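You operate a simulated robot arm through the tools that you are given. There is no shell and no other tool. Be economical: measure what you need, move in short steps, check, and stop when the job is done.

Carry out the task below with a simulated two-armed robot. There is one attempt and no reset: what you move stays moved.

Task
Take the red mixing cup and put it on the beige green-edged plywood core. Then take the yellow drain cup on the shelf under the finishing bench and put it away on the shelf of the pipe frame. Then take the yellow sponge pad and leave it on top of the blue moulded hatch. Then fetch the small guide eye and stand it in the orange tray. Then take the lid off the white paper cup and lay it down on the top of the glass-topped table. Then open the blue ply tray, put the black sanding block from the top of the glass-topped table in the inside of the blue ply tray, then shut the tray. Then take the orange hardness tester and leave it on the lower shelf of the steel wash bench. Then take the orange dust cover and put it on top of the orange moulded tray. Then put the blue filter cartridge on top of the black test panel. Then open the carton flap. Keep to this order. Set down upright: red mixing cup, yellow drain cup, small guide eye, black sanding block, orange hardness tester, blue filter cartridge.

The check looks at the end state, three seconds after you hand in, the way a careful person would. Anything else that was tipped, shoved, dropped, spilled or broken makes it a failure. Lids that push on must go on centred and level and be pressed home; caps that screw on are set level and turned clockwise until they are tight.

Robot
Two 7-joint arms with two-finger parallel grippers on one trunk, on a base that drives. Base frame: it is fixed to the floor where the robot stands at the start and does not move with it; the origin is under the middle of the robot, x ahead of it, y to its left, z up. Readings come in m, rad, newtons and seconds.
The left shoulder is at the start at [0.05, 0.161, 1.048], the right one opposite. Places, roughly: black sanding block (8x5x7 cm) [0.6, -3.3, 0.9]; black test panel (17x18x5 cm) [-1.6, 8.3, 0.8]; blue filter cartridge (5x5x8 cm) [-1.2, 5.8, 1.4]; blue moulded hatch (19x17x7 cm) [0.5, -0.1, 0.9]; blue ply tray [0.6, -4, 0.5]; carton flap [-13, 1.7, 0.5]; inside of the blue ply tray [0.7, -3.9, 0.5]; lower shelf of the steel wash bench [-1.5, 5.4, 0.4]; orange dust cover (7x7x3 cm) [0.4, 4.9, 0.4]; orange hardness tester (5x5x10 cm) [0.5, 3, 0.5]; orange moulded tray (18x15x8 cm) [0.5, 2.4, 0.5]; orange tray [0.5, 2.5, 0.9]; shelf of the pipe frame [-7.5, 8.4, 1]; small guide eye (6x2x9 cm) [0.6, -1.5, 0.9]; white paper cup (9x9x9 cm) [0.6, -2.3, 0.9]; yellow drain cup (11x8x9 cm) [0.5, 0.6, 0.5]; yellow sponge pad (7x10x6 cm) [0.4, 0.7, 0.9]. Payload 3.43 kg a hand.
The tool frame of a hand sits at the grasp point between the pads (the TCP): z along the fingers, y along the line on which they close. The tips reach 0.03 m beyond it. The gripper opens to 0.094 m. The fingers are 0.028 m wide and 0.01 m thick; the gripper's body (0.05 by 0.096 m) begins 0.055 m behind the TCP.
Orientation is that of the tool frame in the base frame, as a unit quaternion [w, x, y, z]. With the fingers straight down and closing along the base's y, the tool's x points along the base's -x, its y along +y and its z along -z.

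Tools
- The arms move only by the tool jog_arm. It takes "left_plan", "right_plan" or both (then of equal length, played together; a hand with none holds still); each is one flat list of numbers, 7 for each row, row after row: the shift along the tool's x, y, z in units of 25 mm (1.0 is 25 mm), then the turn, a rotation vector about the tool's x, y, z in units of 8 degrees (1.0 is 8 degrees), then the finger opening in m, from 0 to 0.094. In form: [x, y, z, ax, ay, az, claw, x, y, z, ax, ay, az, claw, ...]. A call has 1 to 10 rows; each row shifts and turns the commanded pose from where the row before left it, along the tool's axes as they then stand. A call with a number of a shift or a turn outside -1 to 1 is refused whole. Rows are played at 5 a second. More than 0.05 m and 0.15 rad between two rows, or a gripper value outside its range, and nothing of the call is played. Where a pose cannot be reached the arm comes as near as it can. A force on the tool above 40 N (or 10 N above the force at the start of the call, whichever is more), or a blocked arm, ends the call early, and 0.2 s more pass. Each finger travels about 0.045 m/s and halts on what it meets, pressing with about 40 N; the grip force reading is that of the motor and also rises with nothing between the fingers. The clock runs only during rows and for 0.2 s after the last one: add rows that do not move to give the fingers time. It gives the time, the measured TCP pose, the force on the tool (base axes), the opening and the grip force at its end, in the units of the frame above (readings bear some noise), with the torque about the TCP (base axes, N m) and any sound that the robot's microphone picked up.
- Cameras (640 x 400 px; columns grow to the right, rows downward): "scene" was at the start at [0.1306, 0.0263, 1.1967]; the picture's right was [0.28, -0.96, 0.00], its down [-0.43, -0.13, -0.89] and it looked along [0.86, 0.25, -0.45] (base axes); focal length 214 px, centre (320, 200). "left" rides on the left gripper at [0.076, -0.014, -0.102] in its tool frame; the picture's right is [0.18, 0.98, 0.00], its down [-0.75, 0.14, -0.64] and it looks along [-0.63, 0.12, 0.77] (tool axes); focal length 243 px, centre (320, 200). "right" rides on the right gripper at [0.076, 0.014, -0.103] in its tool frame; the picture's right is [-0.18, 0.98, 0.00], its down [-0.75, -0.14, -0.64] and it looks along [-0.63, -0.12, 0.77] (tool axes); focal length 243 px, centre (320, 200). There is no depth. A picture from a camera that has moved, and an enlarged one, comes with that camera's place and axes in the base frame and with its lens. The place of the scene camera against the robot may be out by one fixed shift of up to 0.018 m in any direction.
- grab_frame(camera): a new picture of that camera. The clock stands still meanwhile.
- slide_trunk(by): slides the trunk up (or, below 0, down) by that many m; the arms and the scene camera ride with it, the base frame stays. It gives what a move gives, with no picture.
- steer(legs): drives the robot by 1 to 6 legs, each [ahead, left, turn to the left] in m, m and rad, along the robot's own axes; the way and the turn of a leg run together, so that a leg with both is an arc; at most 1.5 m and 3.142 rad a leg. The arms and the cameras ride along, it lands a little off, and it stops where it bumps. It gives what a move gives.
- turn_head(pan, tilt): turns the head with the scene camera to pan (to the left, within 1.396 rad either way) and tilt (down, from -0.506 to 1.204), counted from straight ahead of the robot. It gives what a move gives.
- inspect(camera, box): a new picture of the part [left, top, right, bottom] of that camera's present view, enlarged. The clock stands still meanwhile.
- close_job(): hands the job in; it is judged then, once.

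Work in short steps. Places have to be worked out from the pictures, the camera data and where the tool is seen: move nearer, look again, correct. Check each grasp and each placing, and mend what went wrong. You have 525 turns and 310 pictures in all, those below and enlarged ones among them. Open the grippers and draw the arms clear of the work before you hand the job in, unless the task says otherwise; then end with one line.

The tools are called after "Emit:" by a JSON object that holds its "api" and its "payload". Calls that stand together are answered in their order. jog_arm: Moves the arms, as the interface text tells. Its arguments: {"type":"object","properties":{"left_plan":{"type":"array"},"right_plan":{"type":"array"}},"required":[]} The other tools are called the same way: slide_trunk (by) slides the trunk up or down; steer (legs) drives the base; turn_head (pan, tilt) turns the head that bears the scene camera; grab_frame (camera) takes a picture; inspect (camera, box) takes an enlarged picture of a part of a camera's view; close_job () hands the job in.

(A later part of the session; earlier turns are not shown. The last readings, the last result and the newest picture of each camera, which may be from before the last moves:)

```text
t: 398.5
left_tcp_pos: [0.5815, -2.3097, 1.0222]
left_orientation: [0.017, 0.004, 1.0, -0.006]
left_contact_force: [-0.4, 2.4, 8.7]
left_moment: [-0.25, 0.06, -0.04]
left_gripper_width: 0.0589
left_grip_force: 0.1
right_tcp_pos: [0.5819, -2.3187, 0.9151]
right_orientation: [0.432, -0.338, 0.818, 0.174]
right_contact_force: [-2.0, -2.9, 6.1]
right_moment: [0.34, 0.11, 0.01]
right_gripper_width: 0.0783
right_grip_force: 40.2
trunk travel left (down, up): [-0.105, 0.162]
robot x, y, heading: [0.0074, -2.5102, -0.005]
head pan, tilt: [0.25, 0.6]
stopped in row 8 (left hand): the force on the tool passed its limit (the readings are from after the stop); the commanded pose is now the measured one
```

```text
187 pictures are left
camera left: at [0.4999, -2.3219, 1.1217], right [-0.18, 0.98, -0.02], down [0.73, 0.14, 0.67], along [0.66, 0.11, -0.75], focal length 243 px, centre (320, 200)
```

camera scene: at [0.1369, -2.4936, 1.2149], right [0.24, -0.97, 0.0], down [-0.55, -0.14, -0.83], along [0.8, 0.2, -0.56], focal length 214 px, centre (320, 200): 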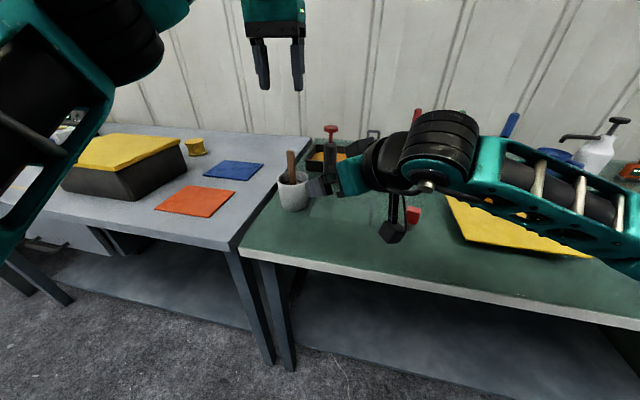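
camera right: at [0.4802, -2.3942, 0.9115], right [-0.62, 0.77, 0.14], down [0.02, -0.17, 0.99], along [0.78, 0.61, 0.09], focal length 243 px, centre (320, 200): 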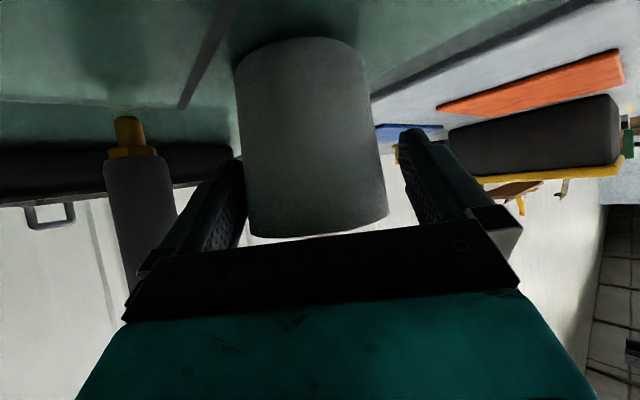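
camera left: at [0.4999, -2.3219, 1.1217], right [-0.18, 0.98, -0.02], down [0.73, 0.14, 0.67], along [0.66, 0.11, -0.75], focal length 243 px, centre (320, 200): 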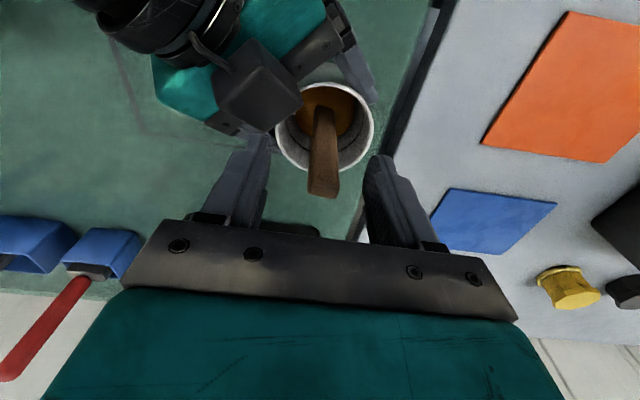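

The left fingers lightly touched the right hand. I'll rise 4 mm and close on the stick there, then pull up gently.

Emit:
{"api": "jog_arm", "payload": {"left_plan": [0, 0, -0.2, 0, 0, 0, 0.06, 0, 0, 0, 0, 0, 0, 0.04, 0, 0, 0, 0, 0, 0, 0.02, 0, 0, 0, 0, 0, 0, 0.005, 0, 0, 0, 0, 0, 0, 0.005, 0, 0, 0, 0, 0, 0, 0.005]}}

Emit:
{"api": "jog_arm", "payload": {"left_plan": [0, 0, -0.1, 0, 0, 0, 0.005, 0, 0, -0.1, 0, 0, 0, 0.005, 0, 0, -0.1, 0, 0, 0, 0.005, 0, 0, -0.1, 0, 0, 0, 0.005]}}

Emit:
{"api": "grab_frame", "payload": {"camera": "left"}}

```text
t: 399.9
left_tcp_pos: [0.5806, -2.3096, 1.0256]
left_orientation: [0.016, 0.003, 1.0, -0.006]
left_contact_force: [-0.5, 1.0, -0.4]
left_moment: [0.06, 0.06, 0.02]
left_gripper_width: 0.0192
left_grip_force: 39.7
right_tcp_pos: [0.5816, -2.3177, 0.9159]
right_orientation: [0.432, -0.339, 0.818, 0.173]
right_contact_force: [1.5, 1.7, 15.7]
right_moment: [0.29, -0.09, 0.02]
right_gripper_width: 0.0784
right_grip_force: 40.2
trunk travel left (down, up): [-0.105, 0.162]
robot x, y, heading: [0.007, -2.5173, -0.003]
head pan, tilt: [0.25, 0.6]
heard: snap
```

```text
t: 400.9
left_tcp_pos: [0.5803, -2.311, 1.0352]
left_orientation: [0.017, 0.004, 1.0, -0.005]
left_contact_force: [-0.5, -0.1, -1.3]
left_moment: [0.06, 0.04, -0.08]
left_gripper_width: 0.0195
left_grip_force: 39.6
right_tcp_pos: [0.5813, -2.3178, 0.9154]
right_orientation: [0.432, -0.339, 0.818, 0.174]
right_contact_force: [2.2, 1.0, 18.0]
right_moment: [0.39, -0.11, 0.02]
right_gripper_width: 0.0782
right_grip_force: 40.0
trunk travel left (down, up): [-0.105, 0.162]
robot x, y, heading: [0.007, -2.5143, -0.005]
head pan, tilt: [0.25, 0.6]
```

```text
186 pictures are left
camera left: at [0.5, -2.3226, 1.1354], right [-0.18, 0.98, -0.02], down [0.73, 0.14, 0.67], along [0.66, 0.11, -0.75], focal length 243 px, centre (320, 200)
```

left: 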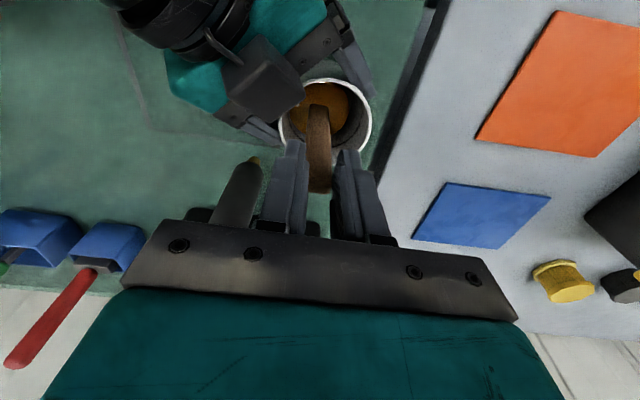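

A snap was heard, so the insert seems to have released: it is the press-in lid. I'll pull up further and look.

Emit:
{"api": "jog_arm", "payload": {"left_plan": [0, 0, -0.4, 0, 0, 0, 0.005, 0, 0, -0.4, 0, 0, 0, 0.005, 0, 0, -0.4, 0, 0, 0, 0.005, 0, 0, -0.4, 0, 0, 0, 0.005]}}

Emit:
{"api": "grab_frame", "payload": {"camera": "left"}}

Emit:
{"api": "inspect", "payload": {"camera": "scene", "box": [240, 100, 420, 240]}}

```text
t: 401.9
left_tcp_pos: [0.5786, -2.3097, 1.0759]
left_orientation: [0.017, 0.003, 1.0, -0.005]
left_contact_force: [-0.3, 0.0, -0.8]
left_moment: [-0.03, 0.0, 0.02]
left_gripper_width: 0.0192
left_grip_force: 39.3
right_tcp_pos: [0.5807, -2.3181, 0.9145]
right_orientation: [0.432, -0.338, 0.818, 0.172]
right_contact_force: [0.9, 1.3, 19.3]
right_moment: [0.36, -0.12, -0.01]
right_gripper_width: 0.078
right_grip_force: 39.8
trunk travel left (down, up): [-0.105, 0.162]
robot x, y, heading: [0.0103, -2.5142, -0.009]
head pan, tilt: [0.25, 0.6]
```

```text
185 pictures are left
camera left: at [0.4982, -2.322, 1.1755], right [-0.18, 0.98, -0.02], down [0.73, 0.14, 0.67], along [0.66, 0.11, -0.75], focal length 243 px, centre (320, 200)
```

left: 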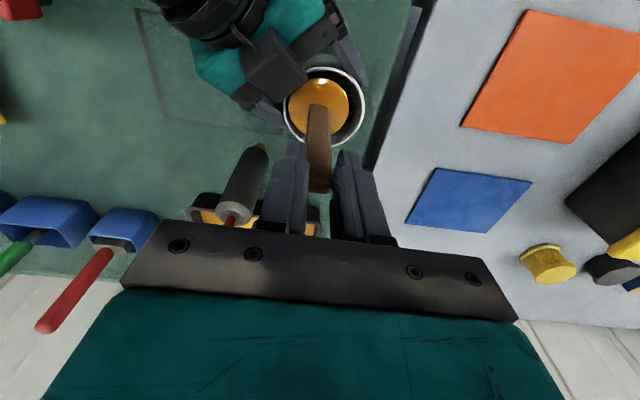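

```text
2.86 times, centred on (330, 170) of scene
camera zoom: at [0.1355, -2.4938, 1.2151], right [0.24, -0.97, 0.0], down [-0.55, -0.14, -0.83], along [0.8, 0.2, -0.56], focal length 613 px, centre (291, 286)
```

zoom: 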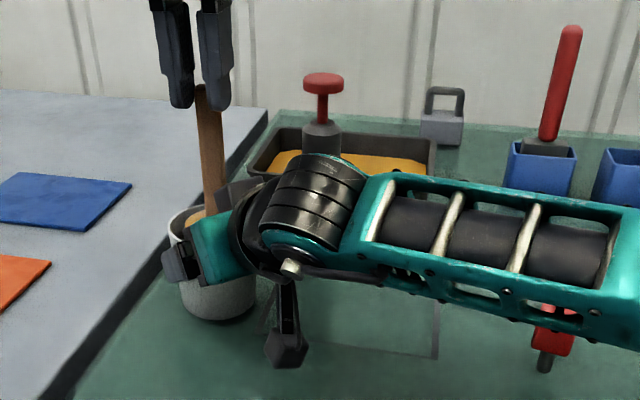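

The amber disc with its stick is the lid and is sliding out while the cup stays. Pull it fully clear.

Emit:
{"api": "jog_arm", "payload": {"left_plan": [0, 0, -0.8, 0, 0, 0, 0.005, 0, 0, -0.8, 0, 0, 0, 0.005, 0, 0, -0.8, 0, 0, 0, 0.005, 0, 0, -0.8, 0, 0, 0, 0.005, 0, 0, -0.8, 0, 0, 0, 0.005]}}

Emit:
{"api": "inspect", "payload": {"camera": "scene", "box": [240, 60, 420, 240]}}

Emit:
{"api": "grab_frame", "payload": {"camera": "left"}}

```text
t: 403.1
left_tcp_pos: [0.575, -2.3089, 1.1753]
left_orientation: [0.017, 0.003, 1.0, -0.005]
left_contact_force: [-0.4, 0.0, -0.3]
left_moment: [-0.01, 0.0, -0.01]
left_gripper_width: 0.019
left_grip_force: 40.1
right_tcp_pos: [0.5816, -2.3187, 0.9142]
right_orientation: [0.431, -0.339, 0.818, 0.174]
right_contact_force: [-0.1, -0.6, 18.1]
right_moment: [0.27, -0.04, 0.04]
right_gripper_width: 0.078
right_grip_force: 40.1
trunk travel left (down, up): [-0.105, 0.162]
robot x, y, heading: [0.0075, -2.5115, -0.003]
head pan, tilt: [0.25, 0.6]
```

```text
2.22 times, centred on (330, 150) of scene
camera zoom: at [0.1355, -2.4939, 1.2151], right [0.24, -0.97, 0.0], down [-0.55, -0.14, -0.83], along [0.8, 0.2, -0.56], focal length 477 px, centre (298, 311)
```

zoom: 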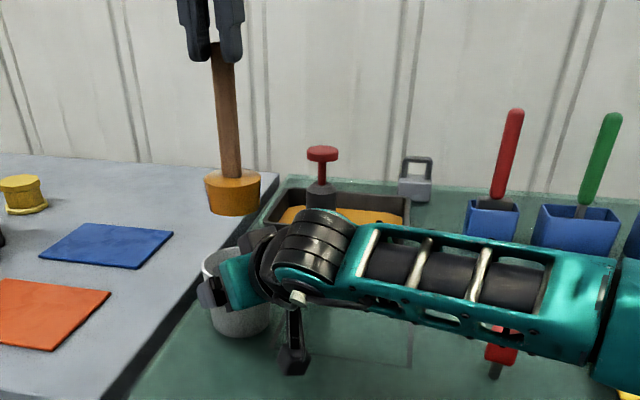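

```text
182 pictures are left
camera left: at [0.495, -2.3211, 1.2765], right [-0.18, 0.98, -0.02], down [0.73, 0.14, 0.67], along [0.66, 0.11, -0.75], focal length 243 px, centre (320, 200)
```

left: 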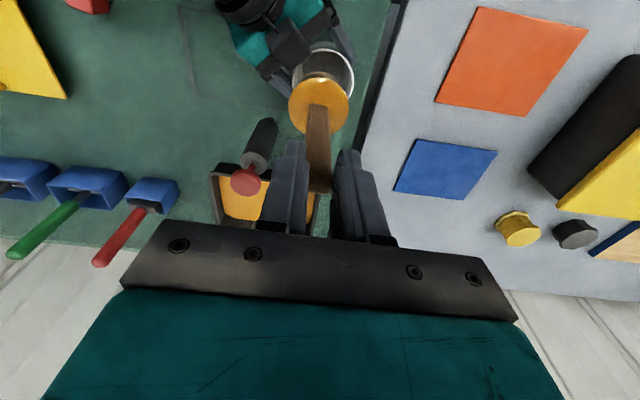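

The lid, a bung with a wooden handle, is off. Now I'll relieve the right hand, release the cup and retreat along its axis.

Emit:
{"api": "jog_arm", "payload": {"right_plan": [-0.1, 0, -0.07, 0, 0, 0, 0.06, 0, 0, 0, 0, 0, 0, 0.06]}}

Emit:
{"api": "jog_arm", "payload": {"right_plan": [0, 0, 0, 0, 0, 0, 0.085, 0, 0, 0, 0, 0, 0, 0.094, 0, 0, 0, 0, 0, 0, 0.094, 0, 0, 0, 0, 0, 0, 0.094]}}

Emit:
{"api": "grab_frame", "payload": {"camera": "right"}}

```text
t: 403.7
left_tcp_pos: [0.577, -2.3091, 1.1762]
left_orientation: [0.015, 0.004, 1.0, -0.005]
left_contact_force: [-0.3, 0.2, -1.6]
left_moment: [0.0, 0.0, -0.02]
left_gripper_width: 0.0191
left_grip_force: 39.6
right_tcp_pos: [0.5815, -2.3183, 0.9145]
right_orientation: [0.43, -0.339, 0.819, 0.172]
right_contact_force: [-0.1, 2.2, 5.3]
right_moment: [0.36, -0.17, 0.07]
right_gripper_width: 0.0778
right_grip_force: 39.9
trunk travel left (down, up): [-0.105, 0.162]
robot x, y, heading: [0.0112, -2.5151, -0.008]
head pan, tilt: [0.25, 0.6]
```

```text
t: 404.7
left_tcp_pos: [0.5781, -2.3085, 1.175]
left_orientation: [0.015, 0.003, 1.0, -0.005]
left_contact_force: [0.2, 0.4, -1.3]
left_moment: [-0.03, 0.0, -0.02]
left_gripper_width: 0.0192
left_grip_force: 39.8
right_tcp_pos: [0.5827, -2.3186, 0.9164]
right_orientation: [0.431, -0.339, 0.818, 0.173]
right_contact_force: [0.2, 0.3, -0.8]
right_moment: [-0.06, 0.0, 0.04]
right_gripper_width: 0.0941
right_grip_force: 0.0
trunk travel left (down, up): [-0.105, 0.162]
robot x, y, heading: [0.0078, -2.5157, -0.004]
head pan, tilt: [0.25, 0.6]
```

```text
181 pictures are left
camera right: at [0.4816, -2.3985, 0.9119], right [-0.62, 0.77, 0.14], down [0.02, -0.16, 0.99], along [0.79, 0.61, 0.08], focal length 243 px, centre (320, 200)
```

right: 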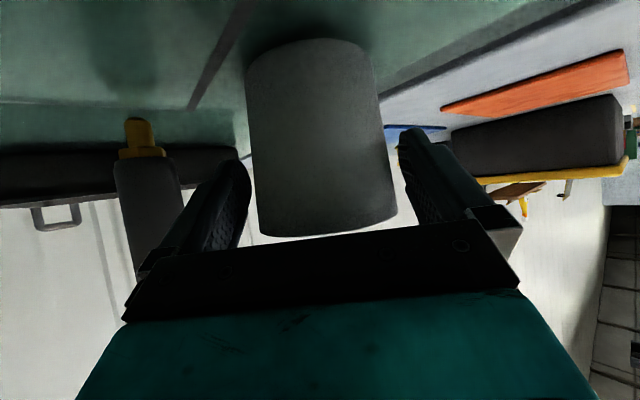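

Cup stands free between the fingers. Retreating the right hand along its axis.

Emit:
{"api": "jog_arm", "payload": {"right_plan": [0, 0, -0.7, 0, 0, 0, 0.094, 0, 0, -0.9, 0, 0, 0, 0.094, 0, 0, -0.9, 0, 0, 0, 0.094, 0, 0, -0.9, 0, 0, 0, 0.094, 0, 0, -0.9, 0, 0, 0, 0.094, 0, 0, -0.9, 0, 0, 0, 0.094, 0, 0, -0.9, 0, 0, 0, 0.094]}}

Emit:
{"api": "jog_arm", "payload": {"right_plan": [0.33, -0.457, -0.945, 0, 0, 0, 0.094, 0.33, -0.457, -0.945, 0, 0, 0, 0.094, 0.33, -0.457, -0.945, 0, 0, 0, 0.094, 0.33, -0.457, -0.945, 0, 0, 0, 0.094, 0.33, -0.457, -0.945, 0, 0, 0, 0.094, 0.33, -0.457, -0.945, 0, 0, 0, 0.094, 0.33, -0.457, -0.945, 0, 0, 0, 0.094, 0.33, -0.457, -0.945, 0, 0, 0, 0.094, 0.33, -0.457, -0.945, 0, 0, 0, 0.094, 0.33, -0.457, -0.945, 0, 0, 0, 0.094]}}

Emit:
{"api": "grab_frame", "payload": {"camera": "scene"}}

```text
t: 406.3
left_tcp_pos: [0.5775, -2.3083, 1.1751]
left_orientation: [0.017, 0.003, 1.0, -0.005]
left_contact_force: [-0.3, 0.0, -1.1]
left_moment: [0.0, -0.01, 0.01]
left_gripper_width: 0.0192
left_grip_force: 40.0
right_tcp_pos: [0.4918, -2.4039, 1.0039]
right_orientation: [0.431, -0.338, 0.818, 0.173]
right_contact_force: [-0.5, 1.3, -0.2]
right_moment: [-0.01, 0.0, -0.01]
right_gripper_width: 0.0939
right_grip_force: 0.0
trunk travel left (down, up): [-0.105, 0.162]
robot x, y, heading: [0.0077, -2.5148, -0.005]
head pan, tilt: [0.25, 0.6]
```

```text
t: 408.5
left_tcp_pos: [0.5766, -2.3086, 1.1742]
left_orientation: [0.015, 0.005, 1.0, -0.005]
left_contact_force: [0.0, -0.4, -0.5]
left_moment: [0.04, 0.04, 0.04]
left_gripper_width: 0.0188
left_grip_force: 39.8
right_tcp_pos: [0.4026, -2.6585, 1.0689]
right_orientation: [0.431, -0.339, 0.819, 0.173]
right_contact_force: [-0.3, -1.9, -0.3]
right_moment: [-0.02, 0.0, 0.03]
right_gripper_width: 0.0939
right_grip_force: 0.1
trunk travel left (down, up): [-0.105, 0.162]
robot x, y, heading: [0.0077, -2.5174, -0.009]
head pan, tilt: [0.25, 0.6]
```

```text
180 pictures are left
camera scene: at [0.1368, -2.4935, 1.2149], right [0.24, -0.97, 0.0], down [-0.55, -0.14, -0.83], along [0.8, 0.2, -0.56], focal length 214 px, centre (320, 200)
```

scene: 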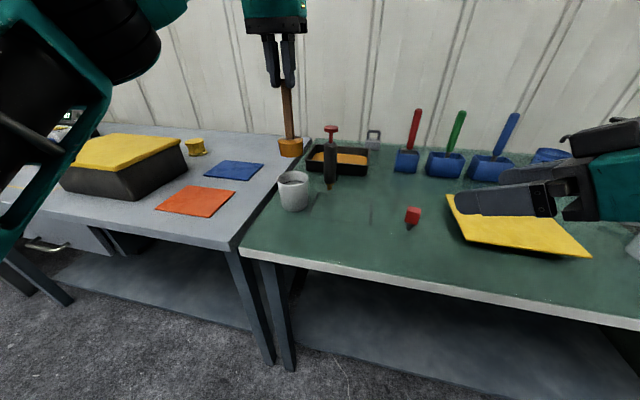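

I'll lay the lid at about (0.53, −2.45), between the cup and the red peg. Moving and lowering to just above.

Emit:
{"api": "jog_arm", "payload": {"left_plan": [0.3, -0.94, 0, 0, 0, 0, 0.005, 0.3, -0.94, 0, 0, 0, 0, 0.005, 0.3, -0.94, 0, 0, 0, 0, 0.005, 0.3, -0.94, 0, 0, 0, 0, 0.005, 0.3, -0.94, 0, 0, 0, 0, 0.005, 0.3, -0.9, 0, 0, 0, 0, 0.005, 0, 0, 1, 0, 0, 0, 0.005, 0, 0, 1, 0, 0, 0, 0.005, 0, 0, 1, 0, 0, 0, 0.005, 0, 0, 1, 0, 0, 0, 0.005]}}

Emit:
{"api": "grab_frame", "payload": {"camera": "scene"}}

```text
t: 410.7
left_tcp_pos: [0.5362, -2.4479, 1.0734]
left_orientation: [0.015, 0.004, 1.0, -0.005]
left_contact_force: [0.9, 0.2, 0.2]
left_moment: [0.0, 0.01, 0.03]
left_gripper_width: 0.0192
left_grip_force: 40.0
right_tcp_pos: [0.4034, -2.6581, 1.0689]
right_orientation: [0.43, -0.339, 0.819, 0.173]
right_contact_force: [-0.4, 0.2, -0.3]
right_moment: [0.01, -0.03, 0.02]
right_gripper_width: 0.0942
right_grip_force: 0.1
trunk travel left (down, up): [-0.105, 0.162]
robot x, y, heading: [0.0089, -2.5124, -0.011]
head pan, tilt: [0.25, 0.6]
```

```text
179 pictures are left
camera scene: at [0.1371, -2.4933, 1.2149], right [0.24, -0.97, 0.0], down [-0.55, -0.14, -0.82], along [0.8, 0.2, -0.57], focal length 214 px, centre (320, 200)
```

scene: 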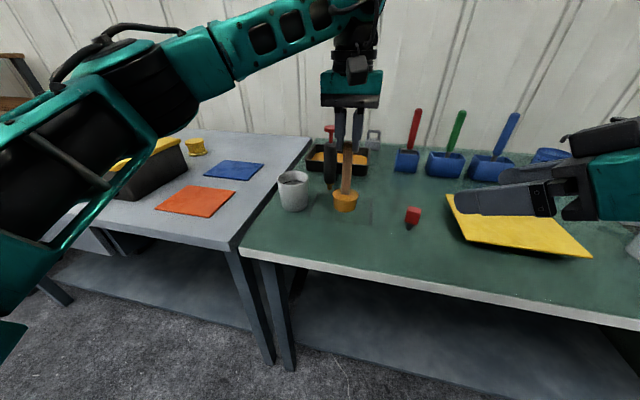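

Lower to just above and then contact in small steps.

Emit:
{"api": "jog_arm", "payload": {"left_plan": [0, 0, 0.7, 0, 0, 0, 0.005, 0, 0, 0.6, 0, 0, 0, 0.005, 0, 0, 0.2, 0, 0, 0, 0.005, 0, 0, 0.1, 0, 0, 0, 0.005, 0, 0, 0, 0, 0, 0, 0.005]}}

Emit:
{"api": "jog_arm", "payload": {"left_plan": [0, 0, 0.1, 0, 0, 0, 0.005, 0, 0, 0.1, 0, 0, 0, 0.005, 0, 0, 0.1, 0, 0, 0, 0.005, 0, 0, 0, 0, 0, 0, 0.005]}}

Emit:
{"api": "inspect", "payload": {"camera": "scene", "box": [260, 90, 440, 240]}}

```text
t: 411.9
left_tcp_pos: [0.5352, -2.4488, 1.0346]
left_orientation: [0.016, 0.003, 1.0, -0.005]
left_contact_force: [0.1, 0.1, -0.2]
left_moment: [-0.01, 0.05, 0.01]
left_gripper_width: 0.0191
left_grip_force: 40.0
right_tcp_pos: [0.4025, -2.6581, 1.0689]
right_orientation: [0.43, -0.338, 0.819, 0.172]
right_contact_force: [-0.4, 0.2, 0.3]
right_moment: [0.01, 0.02, -0.05]
right_gripper_width: 0.0944
right_grip_force: 0.0
trunk travel left (down, up): [-0.105, 0.162]
robot x, y, heading: [0.0094, -2.5142, -0.006]
head pan, tilt: [0.25, 0.6]
```

```text
t: 412.9
left_tcp_pos: [0.5345, -2.4487, 1.0277]
left_orientation: [0.016, 0.004, 1.0, -0.005]
left_contact_force: [0.0, -0.1, -0.4]
left_moment: [-0.02, 0.04, 0.02]
left_gripper_width: 0.0192
left_grip_force: 40.1
right_tcp_pos: [0.4022, -2.6573, 1.0701]
right_orientation: [0.431, -0.338, 0.819, 0.173]
right_contact_force: [0.6, 0.1, -0.8]
right_moment: [-0.02, 0.06, -0.02]
right_gripper_width: 0.0942
right_grip_force: 0.0
trunk travel left (down, up): [-0.105, 0.162]
robot x, y, heading: [0.007, -2.513, -0.006]
head pan, tilt: [0.25, 0.6]
```

```text
2.67 times, centred on (350, 165) of scene
camera zoom: at [0.137, -2.4933, 1.2149], right [0.24, -0.97, 0.0], down [-0.55, -0.14, -0.83], along [0.8, 0.2, -0.56], focal length 572 px, centre (240, 293)
```

zoom: 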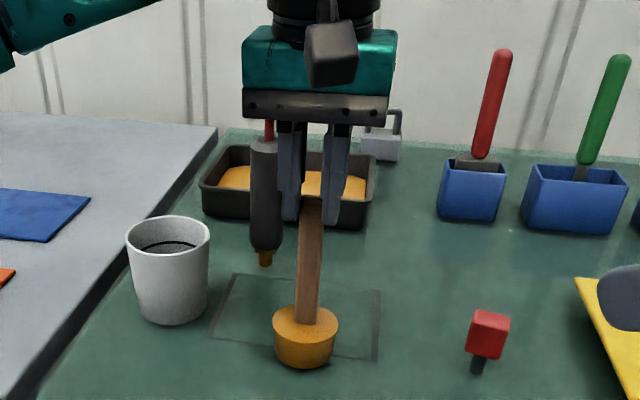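

Not in contact yet. Continue.

Emit:
{"api": "jog_arm", "payload": {"left_plan": [0, 0, 0.1, 0, 0, 0, 0.005, 0, 0, 0.1, 0, 0, 0, 0.005, 0, 0, 0.1, 0, 0, 0, 0.005, 0, 0, 0.1, 0, 0, 0, 0.005, 0, 0, 0, 0, 0, 0, 0.005]}}

Emit:
{"api": "jog_arm", "payload": {"left_plan": [0, 0, 0.1, 0, 0, 0, 0.005, 0, 0, 0.1, 0, 0, 0, 0.005, 0, 0, 0, 0, 0, 0, 0.005]}}

```text
t: 414.1
left_tcp_pos: [0.5346, -2.4499, 1.0207]
left_orientation: [0.018, 0.004, 1.0, -0.007]
left_contact_force: [-0.5, 0.9, 16.5]
left_moment: [0.32, 0.01, 0.01]
left_gripper_width: 0.019
left_grip_force: 40.0
right_tcp_pos: [0.4007, -2.6584, 1.0695]
right_orientation: [0.431, -0.339, 0.818, 0.173]
right_contact_force: [-0.6, 0.2, -0.3]
right_moment: [0.03, -0.03, 0.01]
right_gripper_width: 0.0942
right_grip_force: 0.0
trunk travel left (down, up): [-0.105, 0.162]
robot x, y, heading: [0.0061, -2.5177, -0.007]
head pan, tilt: [0.25, 0.6]
```

```text
t: 414.8
left_tcp_pos: [0.5337, -2.4495, 1.0198]
left_orientation: [0.02, 0.005, 1.0, -0.009]
left_contact_force: [-5.1, 0.3, 13.0]
left_moment: [0.31, 0.89, 0.04]
left_gripper_width: 0.019
left_grip_force: 40.0
right_tcp_pos: [0.4008, -2.6579, 1.0686]
right_orientation: [0.431, -0.338, 0.819, 0.172]
right_contact_force: [0.1, 0.0, -0.8]
right_moment: [0.0, 0.0, 0.05]
right_gripper_width: 0.0939
right_grip_force: 0.1
trunk travel left (down, up): [-0.105, 0.162]
robot x, y, heading: [0.0071, -2.514, -0.004]
head pan, tilt: [0.25, 0.6]
stopped in row 3 (left hand): the force on the tool passed its limit (the readings are from after the stop); the commanded pose is now the measured one
```

Seated. I'll straighten the hand's slight pitch, then open slowly.

Emit:
{"api": "jog_arm", "payload": {"left_plan": [0, 0, -0.06, 0, 0.25, 0, 0.005, 0, 0, 0, 0, 0, 0, 0.005]}}

Emit:
{"api": "jog_arm", "payload": {"left_plan": [0, 0, 0, 0, 0, 0, 0.022, 0, 0, 0, 0, 0, 0, 0.03, 0, 0, 0, 0, 0, 0, 0.045, 0, 0, 0, 0, 0, 0, 0.06, 0, 0, 0, 0, 0, 0, 0.06]}}

Emit:
{"api": "inspect", "payload": {"camera": "scene", "box": [260, 90, 440, 240]}}

```text
t: 415.4
left_tcp_pos: [0.5358, -2.4485, 1.0218]
left_orientation: [0.005, 0.003, 1.0, -0.01]
left_contact_force: [6.9, -0.4, 13.5]
left_moment: [0.09, -1.47, -0.03]
left_gripper_width: 0.0189
left_grip_force: 40.3
right_tcp_pos: [0.4008, -2.6589, 1.0695]
right_orientation: [0.431, -0.338, 0.818, 0.173]
right_contact_force: [-0.1, -0.1, -0.2]
right_moment: [0.0, -0.02, 0.02]
right_gripper_width: 0.0939
right_grip_force: 0.0
trunk travel left (down, up): [-0.105, 0.162]
robot x, y, heading: [0.0108, -2.509, -0.003]
head pan, tilt: [0.25, 0.6]
```

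```text
t: 416.6
left_tcp_pos: [0.5366, -2.4494, 1.0189]
left_orientation: [0.003, 0.004, 1.0, -0.009]
left_contact_force: [-0.2, -0.6, -0.7]
left_moment: [-0.03, -0.02, -0.02]
left_gripper_width: 0.0598
left_grip_force: 0.1
right_tcp_pos: [0.4017, -2.6585, 1.0695]
right_orientation: [0.431, -0.339, 0.818, 0.173]
right_contact_force: [0.7, 0.0, -0.7]
right_moment: [-0.01, -0.01, 0.0]
right_gripper_width: 0.0938
right_grip_force: 0.1
trunk travel left (down, up): [-0.105, 0.162]
robot x, y, heading: [0.0069, -2.5148, -0.008]
head pan, tilt: [0.25, 0.6]
```

```text
2.67 times, centred on (350, 165) of scene
camera zoom: at [0.1369, -2.4933, 1.2149], right [0.24, -0.97, 0.0], down [-0.55, -0.14, -0.83], along [0.8, 0.2, -0.56], focal length 572 px, centre (240, 293)
```

zoom: 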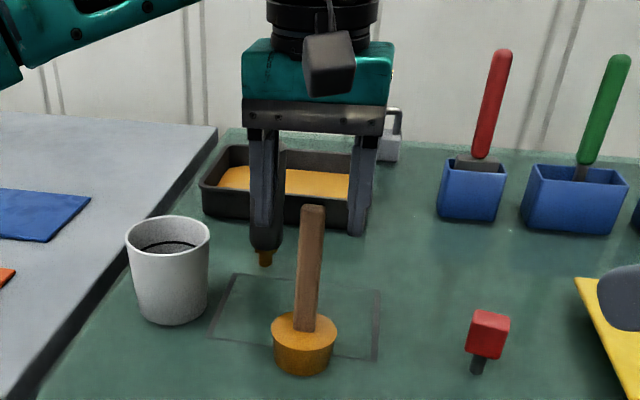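

The lid stands on the table and the cup is undisturbed. I'll raise the left hand, back off, and go look at the drawers near y≈−4.

Emit:
{"api": "jog_arm", "payload": {"left_plan": [0, 0, -1, 0, 0, 0, 0.06, 0, 0, -1, 0, 0, 0, 0.06, 0, 0, -1, 0, 0, 0, 0.06, 0, 0, -1, 0, 0, 0, 0.06, 0, 0, -1, 0, 0, 0, 0.06, 0, 0, -1, 0, 0, 0, 0.06, 0, 0, -1, 0, 0, 0, 0.06]}}

Emit:
{"api": "steer", "payload": {"legs": [[-0.6, 0, 0], [0, -1.2, 0]]}}

Emit:
{"api": "turn_head", "payload": {"pan": -0.1, "tilt": 0.5}}

Emit:
{"api": "grab_frame", "payload": {"camera": "scene"}}

```text
t: 418.2
left_tcp_pos: [0.535, -2.4483, 1.1953]
left_orientation: [0.004, 0.005, 1.0, -0.009]
left_contact_force: [0.4, -0.6, -0.7]
left_moment: [0.01, 0.03, 0.01]
left_gripper_width: 0.0599
left_grip_force: 0.0
right_tcp_pos: [0.4019, -2.6565, 1.0696]
right_orientation: [0.431, -0.338, 0.819, 0.172]
right_contact_force: [-0.6, 0.1, -0.2]
right_moment: [-0.02, 0.0, 0.03]
right_gripper_width: 0.0941
right_grip_force: 0.1
trunk travel left (down, up): [-0.105, 0.162]
robot x, y, heading: [0.0085, -2.515, -0.006]
head pan, tilt: [0.25, 0.6]
```

```text
t: 427.3
left_tcp_pos: [-0.0772, -3.6467, 1.1941]
left_orientation: [0.004, 0.003, 1.0, -0.009]
left_contact_force: [0.5, 0.9, -0.3]
left_moment: [-0.03, -0.02, -0.01]
left_gripper_width: 0.0602
left_grip_force: 0.1
right_tcp_pos: [-0.2087, -3.8576, 1.0683]
right_orientation: [0.431, -0.34, 0.818, 0.174]
right_contact_force: [-0.1, 0.2, 0.8]
right_moment: [0.01, 0.01, 0.0]
right_gripper_width: 0.0938
right_grip_force: 0.0
trunk travel left (down, up): [-0.105, 0.162]
robot x, y, heading: [-0.605, -3.7145, -0.006]
head pan, tilt: [0.25, 0.6]
```

```text
t: 428.1
left_tcp_pos: [-0.0773, -3.6462, 1.1949]
left_orientation: [0.004, 0.003, 1.0, -0.009]
left_contact_force: [0.6, 0.3, 0.3]
left_moment: [0.0, 0.02, 0.02]
left_gripper_width: 0.0599
left_grip_force: 0.1
right_tcp_pos: [-0.2101, -3.8572, 1.0684]
right_orientation: [0.431, -0.339, 0.818, 0.173]
right_contact_force: [0.3, 0.8, 0.3]
right_moment: [-0.03, 0.0, 0.02]
right_gripper_width: 0.0938
right_grip_force: 0.0
trunk travel left (down, up): [-0.105, 0.162]
robot x, y, heading: [-0.6035, -3.7163, -0.003]
head pan, tilt: [-0.099, 0.499]
```

```text
176 pictures are left
camera scene: at [-0.47, -3.7231, 1.224], right [-0.1, -0.99, 0.0], down [-0.48, 0.05, -0.88], along [0.87, -0.09, -0.48], focal length 214 px, centre (320, 200)
```

scene: 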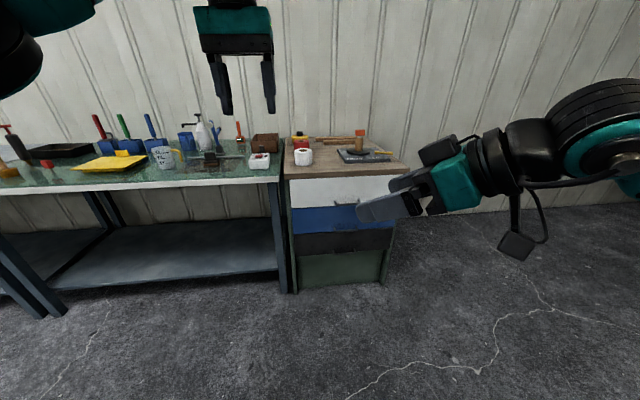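

The cabinet has white, blue, and black drawers. I'll move the right hand out of view and zoom.

Emit:
{"api": "jog_arm", "payload": {"right_plan": [0.404, -0.71, -0.577, 0, 0, 0, 0.094, 0.404, -0.71, -0.577, 0, 0, 0, 0.094, 0.404, -0.71, -0.577, 0, 0, 0, 0.094, 0.404, -0.71, -0.577, 0, 0, 0, 0.094, 0.404, -0.71, -0.577, 0, 0, 0, 0.094, 0.404, -0.71, -0.577, 0, 0, 0, 0.094]}}

Emit:
{"api": "inspect", "payload": {"camera": "scene", "box": [260, 150, 420, 300]}}

Emit:
{"api": "inspect", "payload": {"camera": "scene", "box": [140, 110, 300, 190]}}

```text
t: 429.5
left_tcp_pos: [-0.0773, -3.6465, 1.1946]
left_orientation: [0.004, 0.003, 1.0, -0.009]
left_contact_force: [0.3, -1.0, -0.4]
left_moment: [0.01, 0.0, 0.02]
left_gripper_width: 0.0601
left_grip_force: 0.1
right_tcp_pos: [-0.2107, -3.9349, 1.0705]
right_orientation: [0.43, -0.34, 0.818, 0.173]
right_contact_force: [0.9, 0.3, 0.4]
right_moment: [-0.04, 0.02, 0.0]
right_gripper_width: 0.0943
right_grip_force: 0.1
right hand out of reach, approached as far as the arm can: row 3, 4, 5, 6
trunk travel left (down, up): [-0.105, 0.162]
robot x, y, heading: [-0.6018, -3.7128, -0.002]
head pan, tilt: [-0.099, 0.499]
```

```text
2.67 times, centred on (340, 225) of scene
camera zoom: at [-0.4701, -3.7232, 1.224], right [-0.1, -0.99, 0.0], down [-0.48, 0.05, -0.88], along [0.87, -0.09, -0.48], focal length 572 px, centre (267, 133)
```

zoom: 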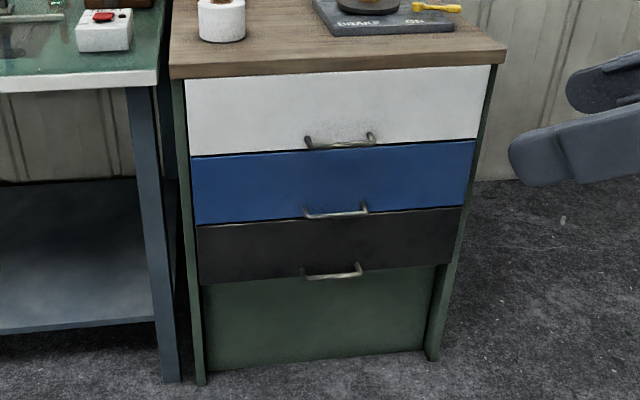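

```text
4.00 times, centred on (220, 150) of scene
camera zoom: at [-0.4701, -3.7232, 1.224], right [-0.1, -0.99, 0.0], down [-0.48, 0.05, -0.88], along [0.87, -0.09, -0.48], focal length 858 px, centre (720, 400)
```

zoom: 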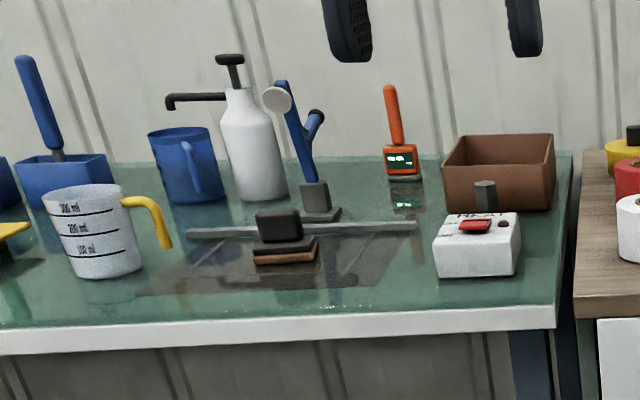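

The blue drawer's handle bar is around (0.44, −3.96, 0.54); its face is at x≈0.48, z 0.49–0.65. The plan is to hook the bar from above with the right hand yawed 90° (finger behind the bar) and back the robot up. I'll re-orient the right hand first.

Emit:
{"api": "jog_arm", "payload": {"right_plan": [0, 0, 0, 0, 1, 0, 0.094, 0, 0, 0, 0, 1, 0, 0.094, 0, 0, 0, 0, 1, 0, 0.094, 0, 0, 0, 0, 1, 0, 0.094, 0, 0, 0, 0, 1, 0, 0.094, 0, 0, 0, 0, 1, 0, 0.094, 0, 0, 0, 0, 1, 0, 0.094, 0, 0, 0, 0, 0, 1, 0.094, 0, 0, 0, 0, 0, 1, 0.094, 0, 0, 0, 0, 0, 1, 0.094]}}

Emit:
{"api": "jog_arm", "payload": {"right_plan": [0, 0, 0, 0, 0, 1, 0.094, 0, 0, 0, 0, 0, 1, 0.094, 0, 0, 0, 0, 0, 1, 0.094, 0, 0, 0, 0, 0, 1, 0.094, 0, 0, 0, 0, 0, 1, 0.094, 0, 0, 0, 0, 0, 1, 0.094, 0, 0, 0, 0, 0, 1, 0.094, 0, 0, 0, 0, 0, 1, 0.094, 0, 0, 0, 0, 0, 1, 0.094, 0, 0, 0, 0, 0, 1, 0.094]}}

```text
t: 431.7
left_tcp_pos: [-0.0765, -3.6462, 1.1943]
left_orientation: [0.004, 0.002, 1.0, -0.008]
left_contact_force: [0.3, 0.2, -0.2]
left_moment: [0.02, -0.01, 0.0]
left_gripper_width: 0.06
left_grip_force: 0.1
right_tcp_pos: [-0.2091, -3.9345, 1.0687]
right_orientation: [-0.003, -0.179, 0.984, -0.007]
right_contact_force: [-0.1, 0.1, -0.5]
right_moment: [0.02, 0.0, 0.0]
right_gripper_width: 0.0939
right_grip_force: 0.0
trunk travel left (down, up): [-0.105, 0.162]
robot x, y, heading: [-0.6042, -3.7141, -0.003]
head pan, tilt: [-0.099, 0.499]
```

```text
t: 433.9
left_tcp_pos: [-0.0761, -3.647, 1.1939]
left_orientation: [0.003, 0.003, 1.0, -0.01]
left_contact_force: [0.0, -0.1, 1.1]
left_moment: [-0.01, -0.02, -0.02]
left_gripper_width: 0.0603
left_grip_force: 0.1
right_tcp_pos: [-0.2101, -3.9343, 1.0692]
right_orientation: [0.002, 0.494, 0.869, -0.007]
right_contact_force: [-0.5, -0.2, -0.5]
right_moment: [-0.01, 0.02, 0.03]
right_gripper_width: 0.0939
right_grip_force: 0.1
trunk travel left (down, up): [-0.105, 0.162]
robot x, y, heading: [-0.6053, -3.7126, -0.0]
head pan, tilt: [-0.099, 0.499]
```

Emit:
{"api": "jog_arm", "payload": {"right_plan": [0, 0, 1, 0, 0, 1, 0.094, 0, 0, 1, 0, 0, 1, 0.094, 0, 0, 1, 0, 0, 1, 0.094, 0, 0, 1, 0, 0, 0.85, 0.094, 0, 0, 1, 0, 0, 0, 0.094, 0, 0, 1, 0, 0, 0, 0.094, 0, 0, 1, 0, 0, 0, 0.094, 0, 0, 1, 0, 0, 0, 0.094, 0, 0, 1, 0, 0, 0, 0.094, 0, 0, 1, 0, 0, 0, 0.094]}}

Emit:
{"api": "slide_trunk", "payload": {"by": -0.1}}

Emit:
{"api": "jog_arm", "payload": {"right_plan": [0, 0, 1, 0, 0, 0, 0.094, 0, 0, 1, 0, 0, 0, 0.094, 0, 0, 1, 0, 0, 0, 0.094, 0, 0, 0, 0, 0, 0, 0.094]}}

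Emit:
{"api": "grab_frame", "payload": {"camera": "scene"}}

```text
t: 436.1
left_tcp_pos: [-0.0765, -3.6467, 1.1934]
left_orientation: [0.002, 0.003, 1.0, -0.009]
left_contact_force: [0.0, 0.3, -0.1]
left_moment: [0.03, 0.0, 0.0]
left_gripper_width: 0.06
left_grip_force: 0.0
right_tcp_pos: [-0.2098, -3.939, 0.82]
right_orientation: [0.005, 0.707, 0.707, -0.006]
right_contact_force: [0.4, 0.7, 0.0]
right_moment: [0.0, 0.0, 0.05]
right_gripper_width: 0.0938
right_grip_force: 0.0
trunk travel left (down, up): [-0.105, 0.162]
robot x, y, heading: [-0.6061, -3.7162, 0.005]
head pan, tilt: [-0.099, 0.499]
```

```text
t: 437.5
left_tcp_pos: [-0.0766, -3.646, 1.0934]
left_orientation: [0.003, 0.003, 1.0, -0.009]
left_contact_force: [0.1, -0.3, 0.2]
left_moment: [0.02, 0.02, -0.04]
left_gripper_width: 0.06
left_grip_force: 0.0
right_tcp_pos: [-0.2095, -3.9383, 0.72]
right_orientation: [0.005, 0.707, 0.707, -0.006]
right_contact_force: [0.8, -0.6, 0.2]
right_moment: [-0.01, -0.01, -0.01]
right_gripper_width: 0.094
right_grip_force: 0.1
trunk travel left (down, up): [-0.005, 0.262]
robot x, y, heading: [-0.6011, -3.7098, 0.0]
head pan, tilt: [-0.099, 0.499]
```

```text
t: 438.5
left_tcp_pos: [-0.0766, -3.6459, 1.0947]
left_orientation: [0.003, 0.003, 1.0, -0.008]
left_contact_force: [-0.7, 0.4, -0.2]
left_moment: [0.0, 0.01, -0.01]
left_gripper_width: 0.0602
left_grip_force: 0.1
right_tcp_pos: [-0.2106, -3.9407, 0.6455]
right_orientation: [0.005, 0.707, 0.707, -0.007]
right_contact_force: [-0.4, -0.7, 0.4]
right_moment: [-0.01, -0.02, 0.0]
right_gripper_width: 0.0942
right_grip_force: 0.1
trunk travel left (down, up): [-0.005, 0.262]
robot x, y, heading: [-0.6039, -3.7132, -0.004]
head pan, tilt: [-0.099, 0.499]
```

```text
173 pictures are left
camera scene: at [-0.4699, -3.7232, 1.124], right [-0.1, -0.99, 0.0], down [-0.48, 0.05, -0.88], along [0.87, -0.09, -0.48], focal length 214 px, centre (320, 200)
```

scene: 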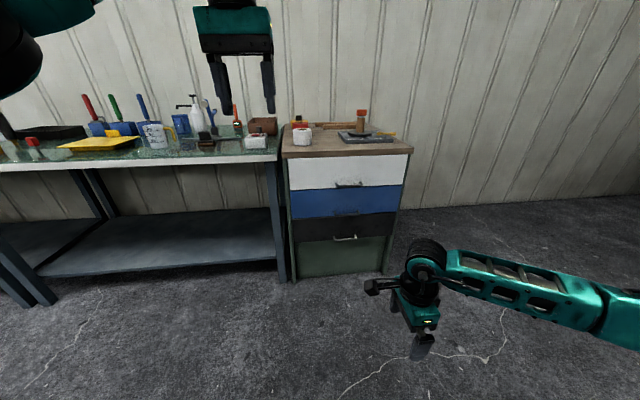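

Emit:
{"api": "inspect", "payload": {"camera": "scene", "box": [280, 140, 420, 250]}}

```text
3.64 times, centred on (350, 195) of scene
camera zoom: at [-0.4699, -3.7232, 1.124], right [-0.1, -0.99, 0.0], down [-0.48, 0.05, -0.88], along [0.87, -0.09, -0.48], focal length 780 px, centre (211, 218)
```

zoom: 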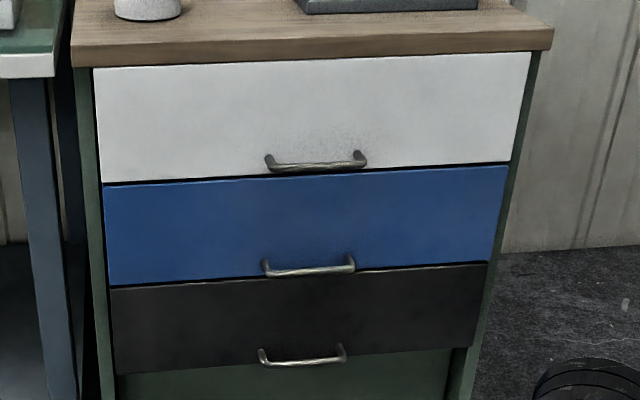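

Two-height triangulation puts the bar at (0.458, −3.959, 0.518). I'll drive in 0.5 m and look with the right camera.

Emit:
{"api": "steer", "payload": {"legs": [[0.52, -0.01, 0]]}}

Emit:
{"api": "grab_frame", "payload": {"camera": "right"}}

Emit:
{"api": "turn_head", "payload": {"pan": -0.3, "tilt": 0.85}}

Emit:
{"api": "grab_frame", "payload": {"camera": "scene"}}

```text
t: 441.5
left_tcp_pos: [0.4374, -3.6539, 1.0932]
left_orientation: [0.004, 0.0, 1.0, -0.007]
left_contact_force: [-1.0, 0.3, -0.7]
left_moment: [-0.02, 0.0, -0.02]
left_gripper_width: 0.0602
left_grip_force: 0.1
right_tcp_pos: [0.3019, -3.9491, 0.646]
right_orientation: [0.005, 0.706, 0.708, -0.006]
right_contact_force: [-0.1, 0.0, -0.4]
right_moment: [0.02, 0.03, -0.02]
right_gripper_width: 0.094
right_grip_force: 0.1
trunk travel left (down, up): [-0.005, 0.262]
robot x, y, heading: [-0.0888, -3.7243, -0.002]
head pan, tilt: [-0.099, 0.499]
```

```text
171 pictures are left
camera right: at [0.3174, -3.8723, 0.748], right [0.98, -0.18, 0.0], down [-0.14, -0.74, 0.65], along [-0.12, -0.64, -0.76], focal length 243 px, centre (320, 200)
```

right: 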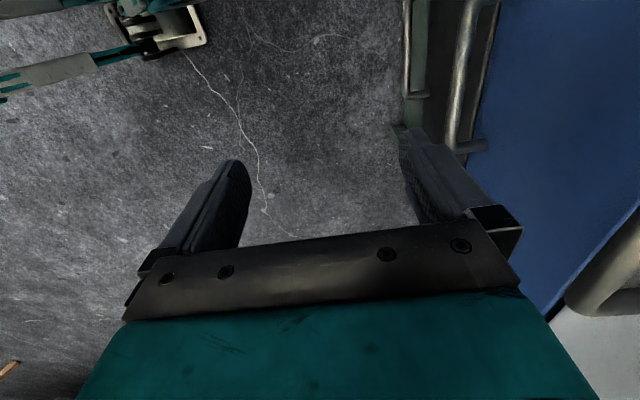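

```text
t: 442.3
left_tcp_pos: [0.4374, -3.6548, 1.0948]
left_orientation: [0.004, 0.0, 1.0, -0.008]
left_contact_force: [0.9, 0.4, -0.4]
left_moment: [0.03, 0.02, 0.0]
left_gripper_width: 0.0602
left_grip_force: 0.1
right_tcp_pos: [0.3027, -3.9493, 0.646]
right_orientation: [0.005, 0.706, 0.708, -0.007]
right_contact_force: [-1.2, 0.8, 0.2]
right_moment: [0.0, 0.0, -0.01]
right_gripper_width: 0.0941
right_grip_force: 0.0
trunk travel left (down, up): [-0.005, 0.262]
robot x, y, heading: [-0.0857, -3.7239, -0.001]
head pan, tilt: [-0.3, 0.85]
```

```text
170 pictures are left
camera scene: at [0.0279, -3.7471, 1.0941], right [-0.29, -0.96, 0.0], down [-0.72, 0.22, -0.66], along [0.63, -0.19, -0.75], focal length 214 px, centre (320, 200)
```

scene: 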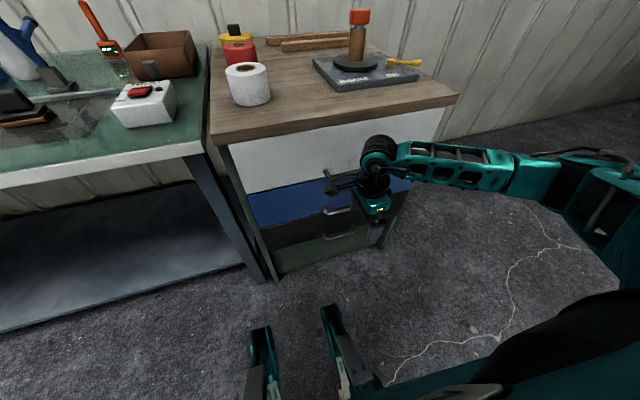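

The hand body would hit the white drawer's handle above if it stays vertical. So I'll tilt the hand about 48° (fingers forward-down, closing across the bar) and grip the bar instead.

Emit:
{"api": "jog_arm", "payload": {"right_plan": [0, 0, 0, -1, 0, 0, 0.05, 0, 0, 0, -1, 0, 0, 0.05, 0, 0, 0, -1, 0, 0, 0.05, 0, 0, 0, -1, 0, 0, 0.05, 0, 0, 0, -1, 0, 0, 0.05, 0, 0, 0, -1, 0, 0, 0.05, 0, 0, 0, 0, 0, 0, 0.05]}}

Emit:
{"api": "grab_frame", "payload": {"camera": "right"}}

Emit:
{"api": "grab_frame", "payload": {"camera": "scene"}}

```text
t: 443.9
left_tcp_pos: [0.4369, -3.6543, 1.0952]
left_orientation: [0.004, 0.001, 1.0, -0.008]
left_contact_force: [1.3, 0.9, -0.4]
left_moment: [-0.01, 0.02, -0.03]
left_gripper_width: 0.0601
left_grip_force: 0.2
right_tcp_pos: [0.3028, -3.9492, 0.6451]
right_orientation: [0.223, 0.67, 0.675, 0.213]
right_contact_force: [-0.9, 0.4, 0.5]
right_moment: [-0.01, 0.0, -0.01]
right_gripper_width: 0.0502
right_grip_force: 0.1
right hand out of reach, approached as far as the arm can: row 5, 6
trunk travel left (down, up): [-0.005, 0.262]
robot x, y, heading: [-0.0906, -3.7237, -0.003]
head pan, tilt: [-0.3, 0.85]
```

```text
169 pictures are left
camera right: at [0.2544, -3.8733, 0.7366], right [0.8, -0.17, 0.58], down [-0.49, -0.75, 0.45], along [0.36, -0.64, -0.68], focal length 243 px, centre (320, 200)
```

right: 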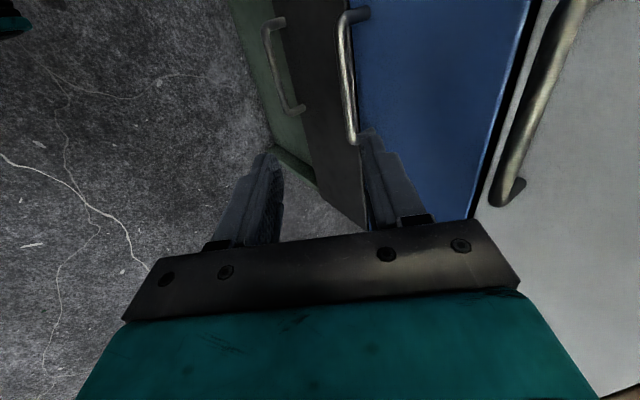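

```text
168 pictures are left
camera scene: at [0.0279, -3.7472, 1.094], right [-0.29, -0.96, 0.0], down [-0.72, 0.22, -0.66], along [0.63, -0.19, -0.75], focal length 214 px, centre (320, 200)
```

scene: 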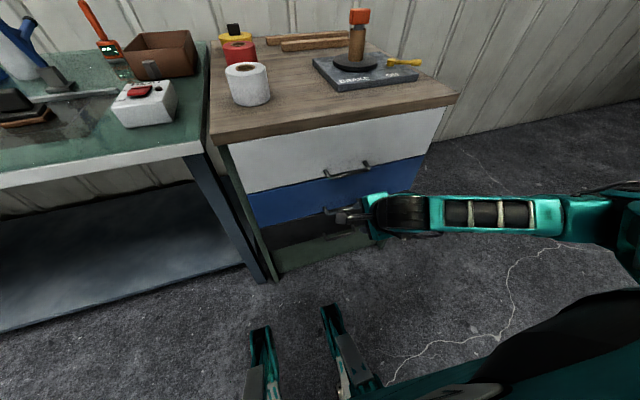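

Both views now give the bar at x≈0.423, z≈0.532, y −3.90 to −4.01. The hand tilt is 36°. I'll align and approach along the tool axis with a 36 mm opening.

Emit:
{"api": "jog_arm", "payload": {"right_plan": [-0.2, 0.62, 0, 0, 0, 0, 0.036, 0, 0.62, 0, 0, 0, 0, 0.036, 0, 0, 0.9, 0, 0, 0, 0.036, 0, 0, 0.9, 0, 0, 0, 0.036, 0, 0, 0.9, 0, 0, 0, 0.036, 0, 0, 0.9, 0, 0, 0, 0.036, 0, 0, 0, 0, 0, 0, 0.036]}}

Emit:
{"api": "grab_frame", "payload": {"camera": "right"}}

```text
t: 445.5
left_tcp_pos: [0.4368, -3.6548, 1.0939]
left_orientation: [0.004, 0.002, 1.0, -0.009]
left_contact_force: [0.8, -0.1, -0.2]
left_moment: [0.02, 0.0, 0.02]
left_gripper_width: 0.0598
left_grip_force: 0.1
right_tcp_pos: [0.3817, -3.956, 0.591]
right_orientation: [0.222, 0.67, 0.675, 0.214]
right_contact_force: [-0.8, -0.7, -0.3]
right_moment: [0.02, 0.01, 0.01]
right_gripper_width: 0.0358
right_grip_force: 0.1
trunk travel left (down, up): [-0.005, 0.262]
robot x, y, heading: [-0.0863, -3.7266, 0.003]
head pan, tilt: [-0.3, 0.85]
```

```text
167 pictures are left
camera right: at [0.3334, -3.8789, 0.6819], right [0.8, -0.17, 0.58], down [-0.49, -0.75, 0.45], along [0.36, -0.64, -0.68], focal length 243 px, centre (320, 200)
```

right: 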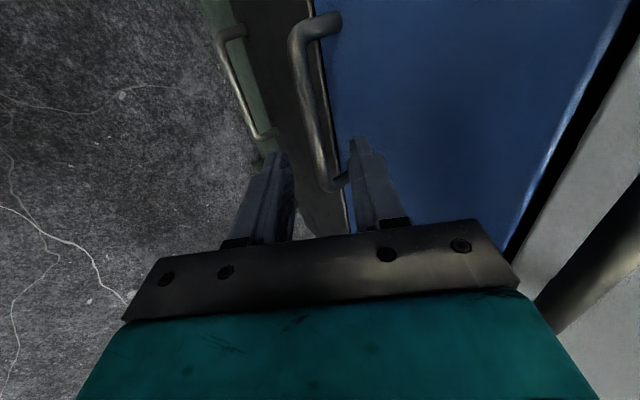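

Bar sits right between the finger planes. Advance 6 cm and close.

Emit:
{"api": "jog_arm", "payload": {"right_plan": [0, 0, 0.8, 0, 0, 0, 0.036, 0, 0, 0.8, 0, 0, 0, 0.036, 0, 0, 0.75, 0, 0, 0, 0.036, 0, 0, 0, 0, 0, 0, 0.036]}}

Emit:
{"api": "grab_frame", "payload": {"camera": "right"}}

```text
t: 446.5
left_tcp_pos: [0.4356, -3.6549, 1.0961]
left_orientation: [0.003, 0.001, 1.0, -0.009]
left_contact_force: [-1.3, -0.1, -0.9]
left_moment: [0.01, -0.05, -0.01]
left_gripper_width: 0.0601
left_grip_force: 0.0
right_tcp_pos: [0.4142, -3.9557, 0.5453]
right_orientation: [0.223, 0.67, 0.676, 0.212]
right_contact_force: [-11.7, -2.0, 9.4]
right_moment: [0.06, -0.3, 0.03]
right_gripper_width: 0.0342
right_grip_force: 0.2
trunk travel left (down, up): [-0.005, 0.262]
robot x, y, heading: [-0.0904, -3.7238, 0.0]
head pan, tilt: [-0.3, 0.85]
```

```text
166 pictures are left
camera right: at [0.3663, -3.8798, 0.6366], right [0.8, -0.17, 0.58], down [-0.49, -0.75, 0.45], along [0.36, -0.64, -0.68], focal length 243 px, centre (320, 200)
```

right: 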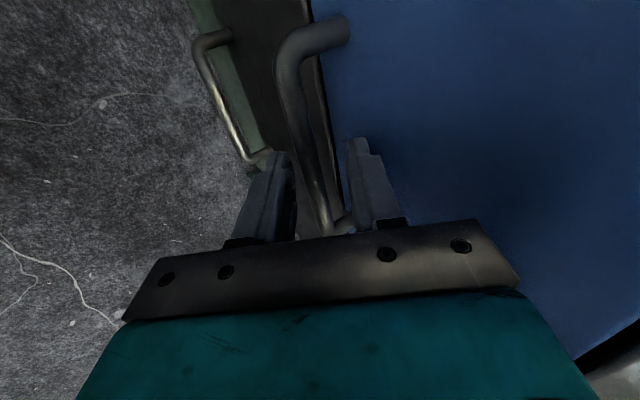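

The bar is between the fingers with light contact. Close on it.

Emit:
{"api": "jog_arm", "payload": {"right_plan": [0, 0, -0.1, 0, 0, 0, 0.02, 0, 0, 0, 0, 0, 0, 0.0, 0, 0, 0, 0, 0, 0, 0.0, 0, 0, 0, 0, 0, 0, 0.0, 0, 0, 0, 0, 0, 0, 0.0]}}

Emit:
{"api": "grab_frame", "payload": {"camera": "right"}}

```text
t: 447.7
left_tcp_pos: [0.4377, -3.6557, 1.094]
left_orientation: [0.003, 0.001, 1.0, -0.008]
left_contact_force: [0.7, 0.4, 0.2]
left_moment: [0.02, 0.01, 0.02]
left_gripper_width: 0.0601
left_grip_force: 0.1
right_tcp_pos: [0.4108, -3.9556, 0.5424]
right_orientation: [0.221, 0.67, 0.677, 0.21]
right_contact_force: [-15.5, 2.8, -13.0]
right_moment: [-0.84, 0.31, 0.91]
right_gripper_width: 0.0115
right_grip_force: 44.8
trunk travel left (down, up): [-0.005, 0.262]
robot x, y, heading: [-0.0892, -3.7227, 0.001]
head pan, tilt: [-0.3, 0.85]
```

```text
165 pictures are left
camera right: at [0.3638, -3.879, 0.6339], right [0.8, -0.17, 0.57], down [-0.48, -0.75, 0.45], along [0.35, -0.64, -0.68], focal length 243 px, centre (320, 200)
```

right: 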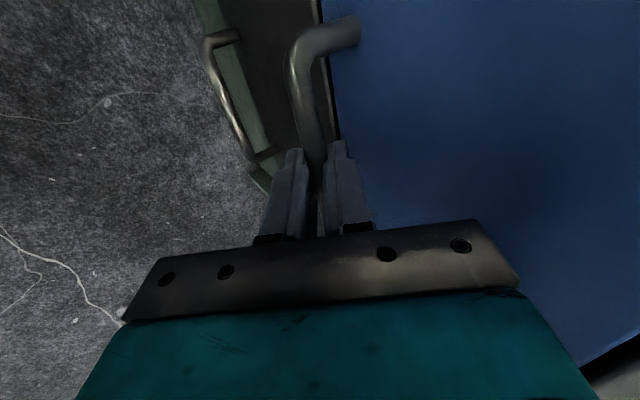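

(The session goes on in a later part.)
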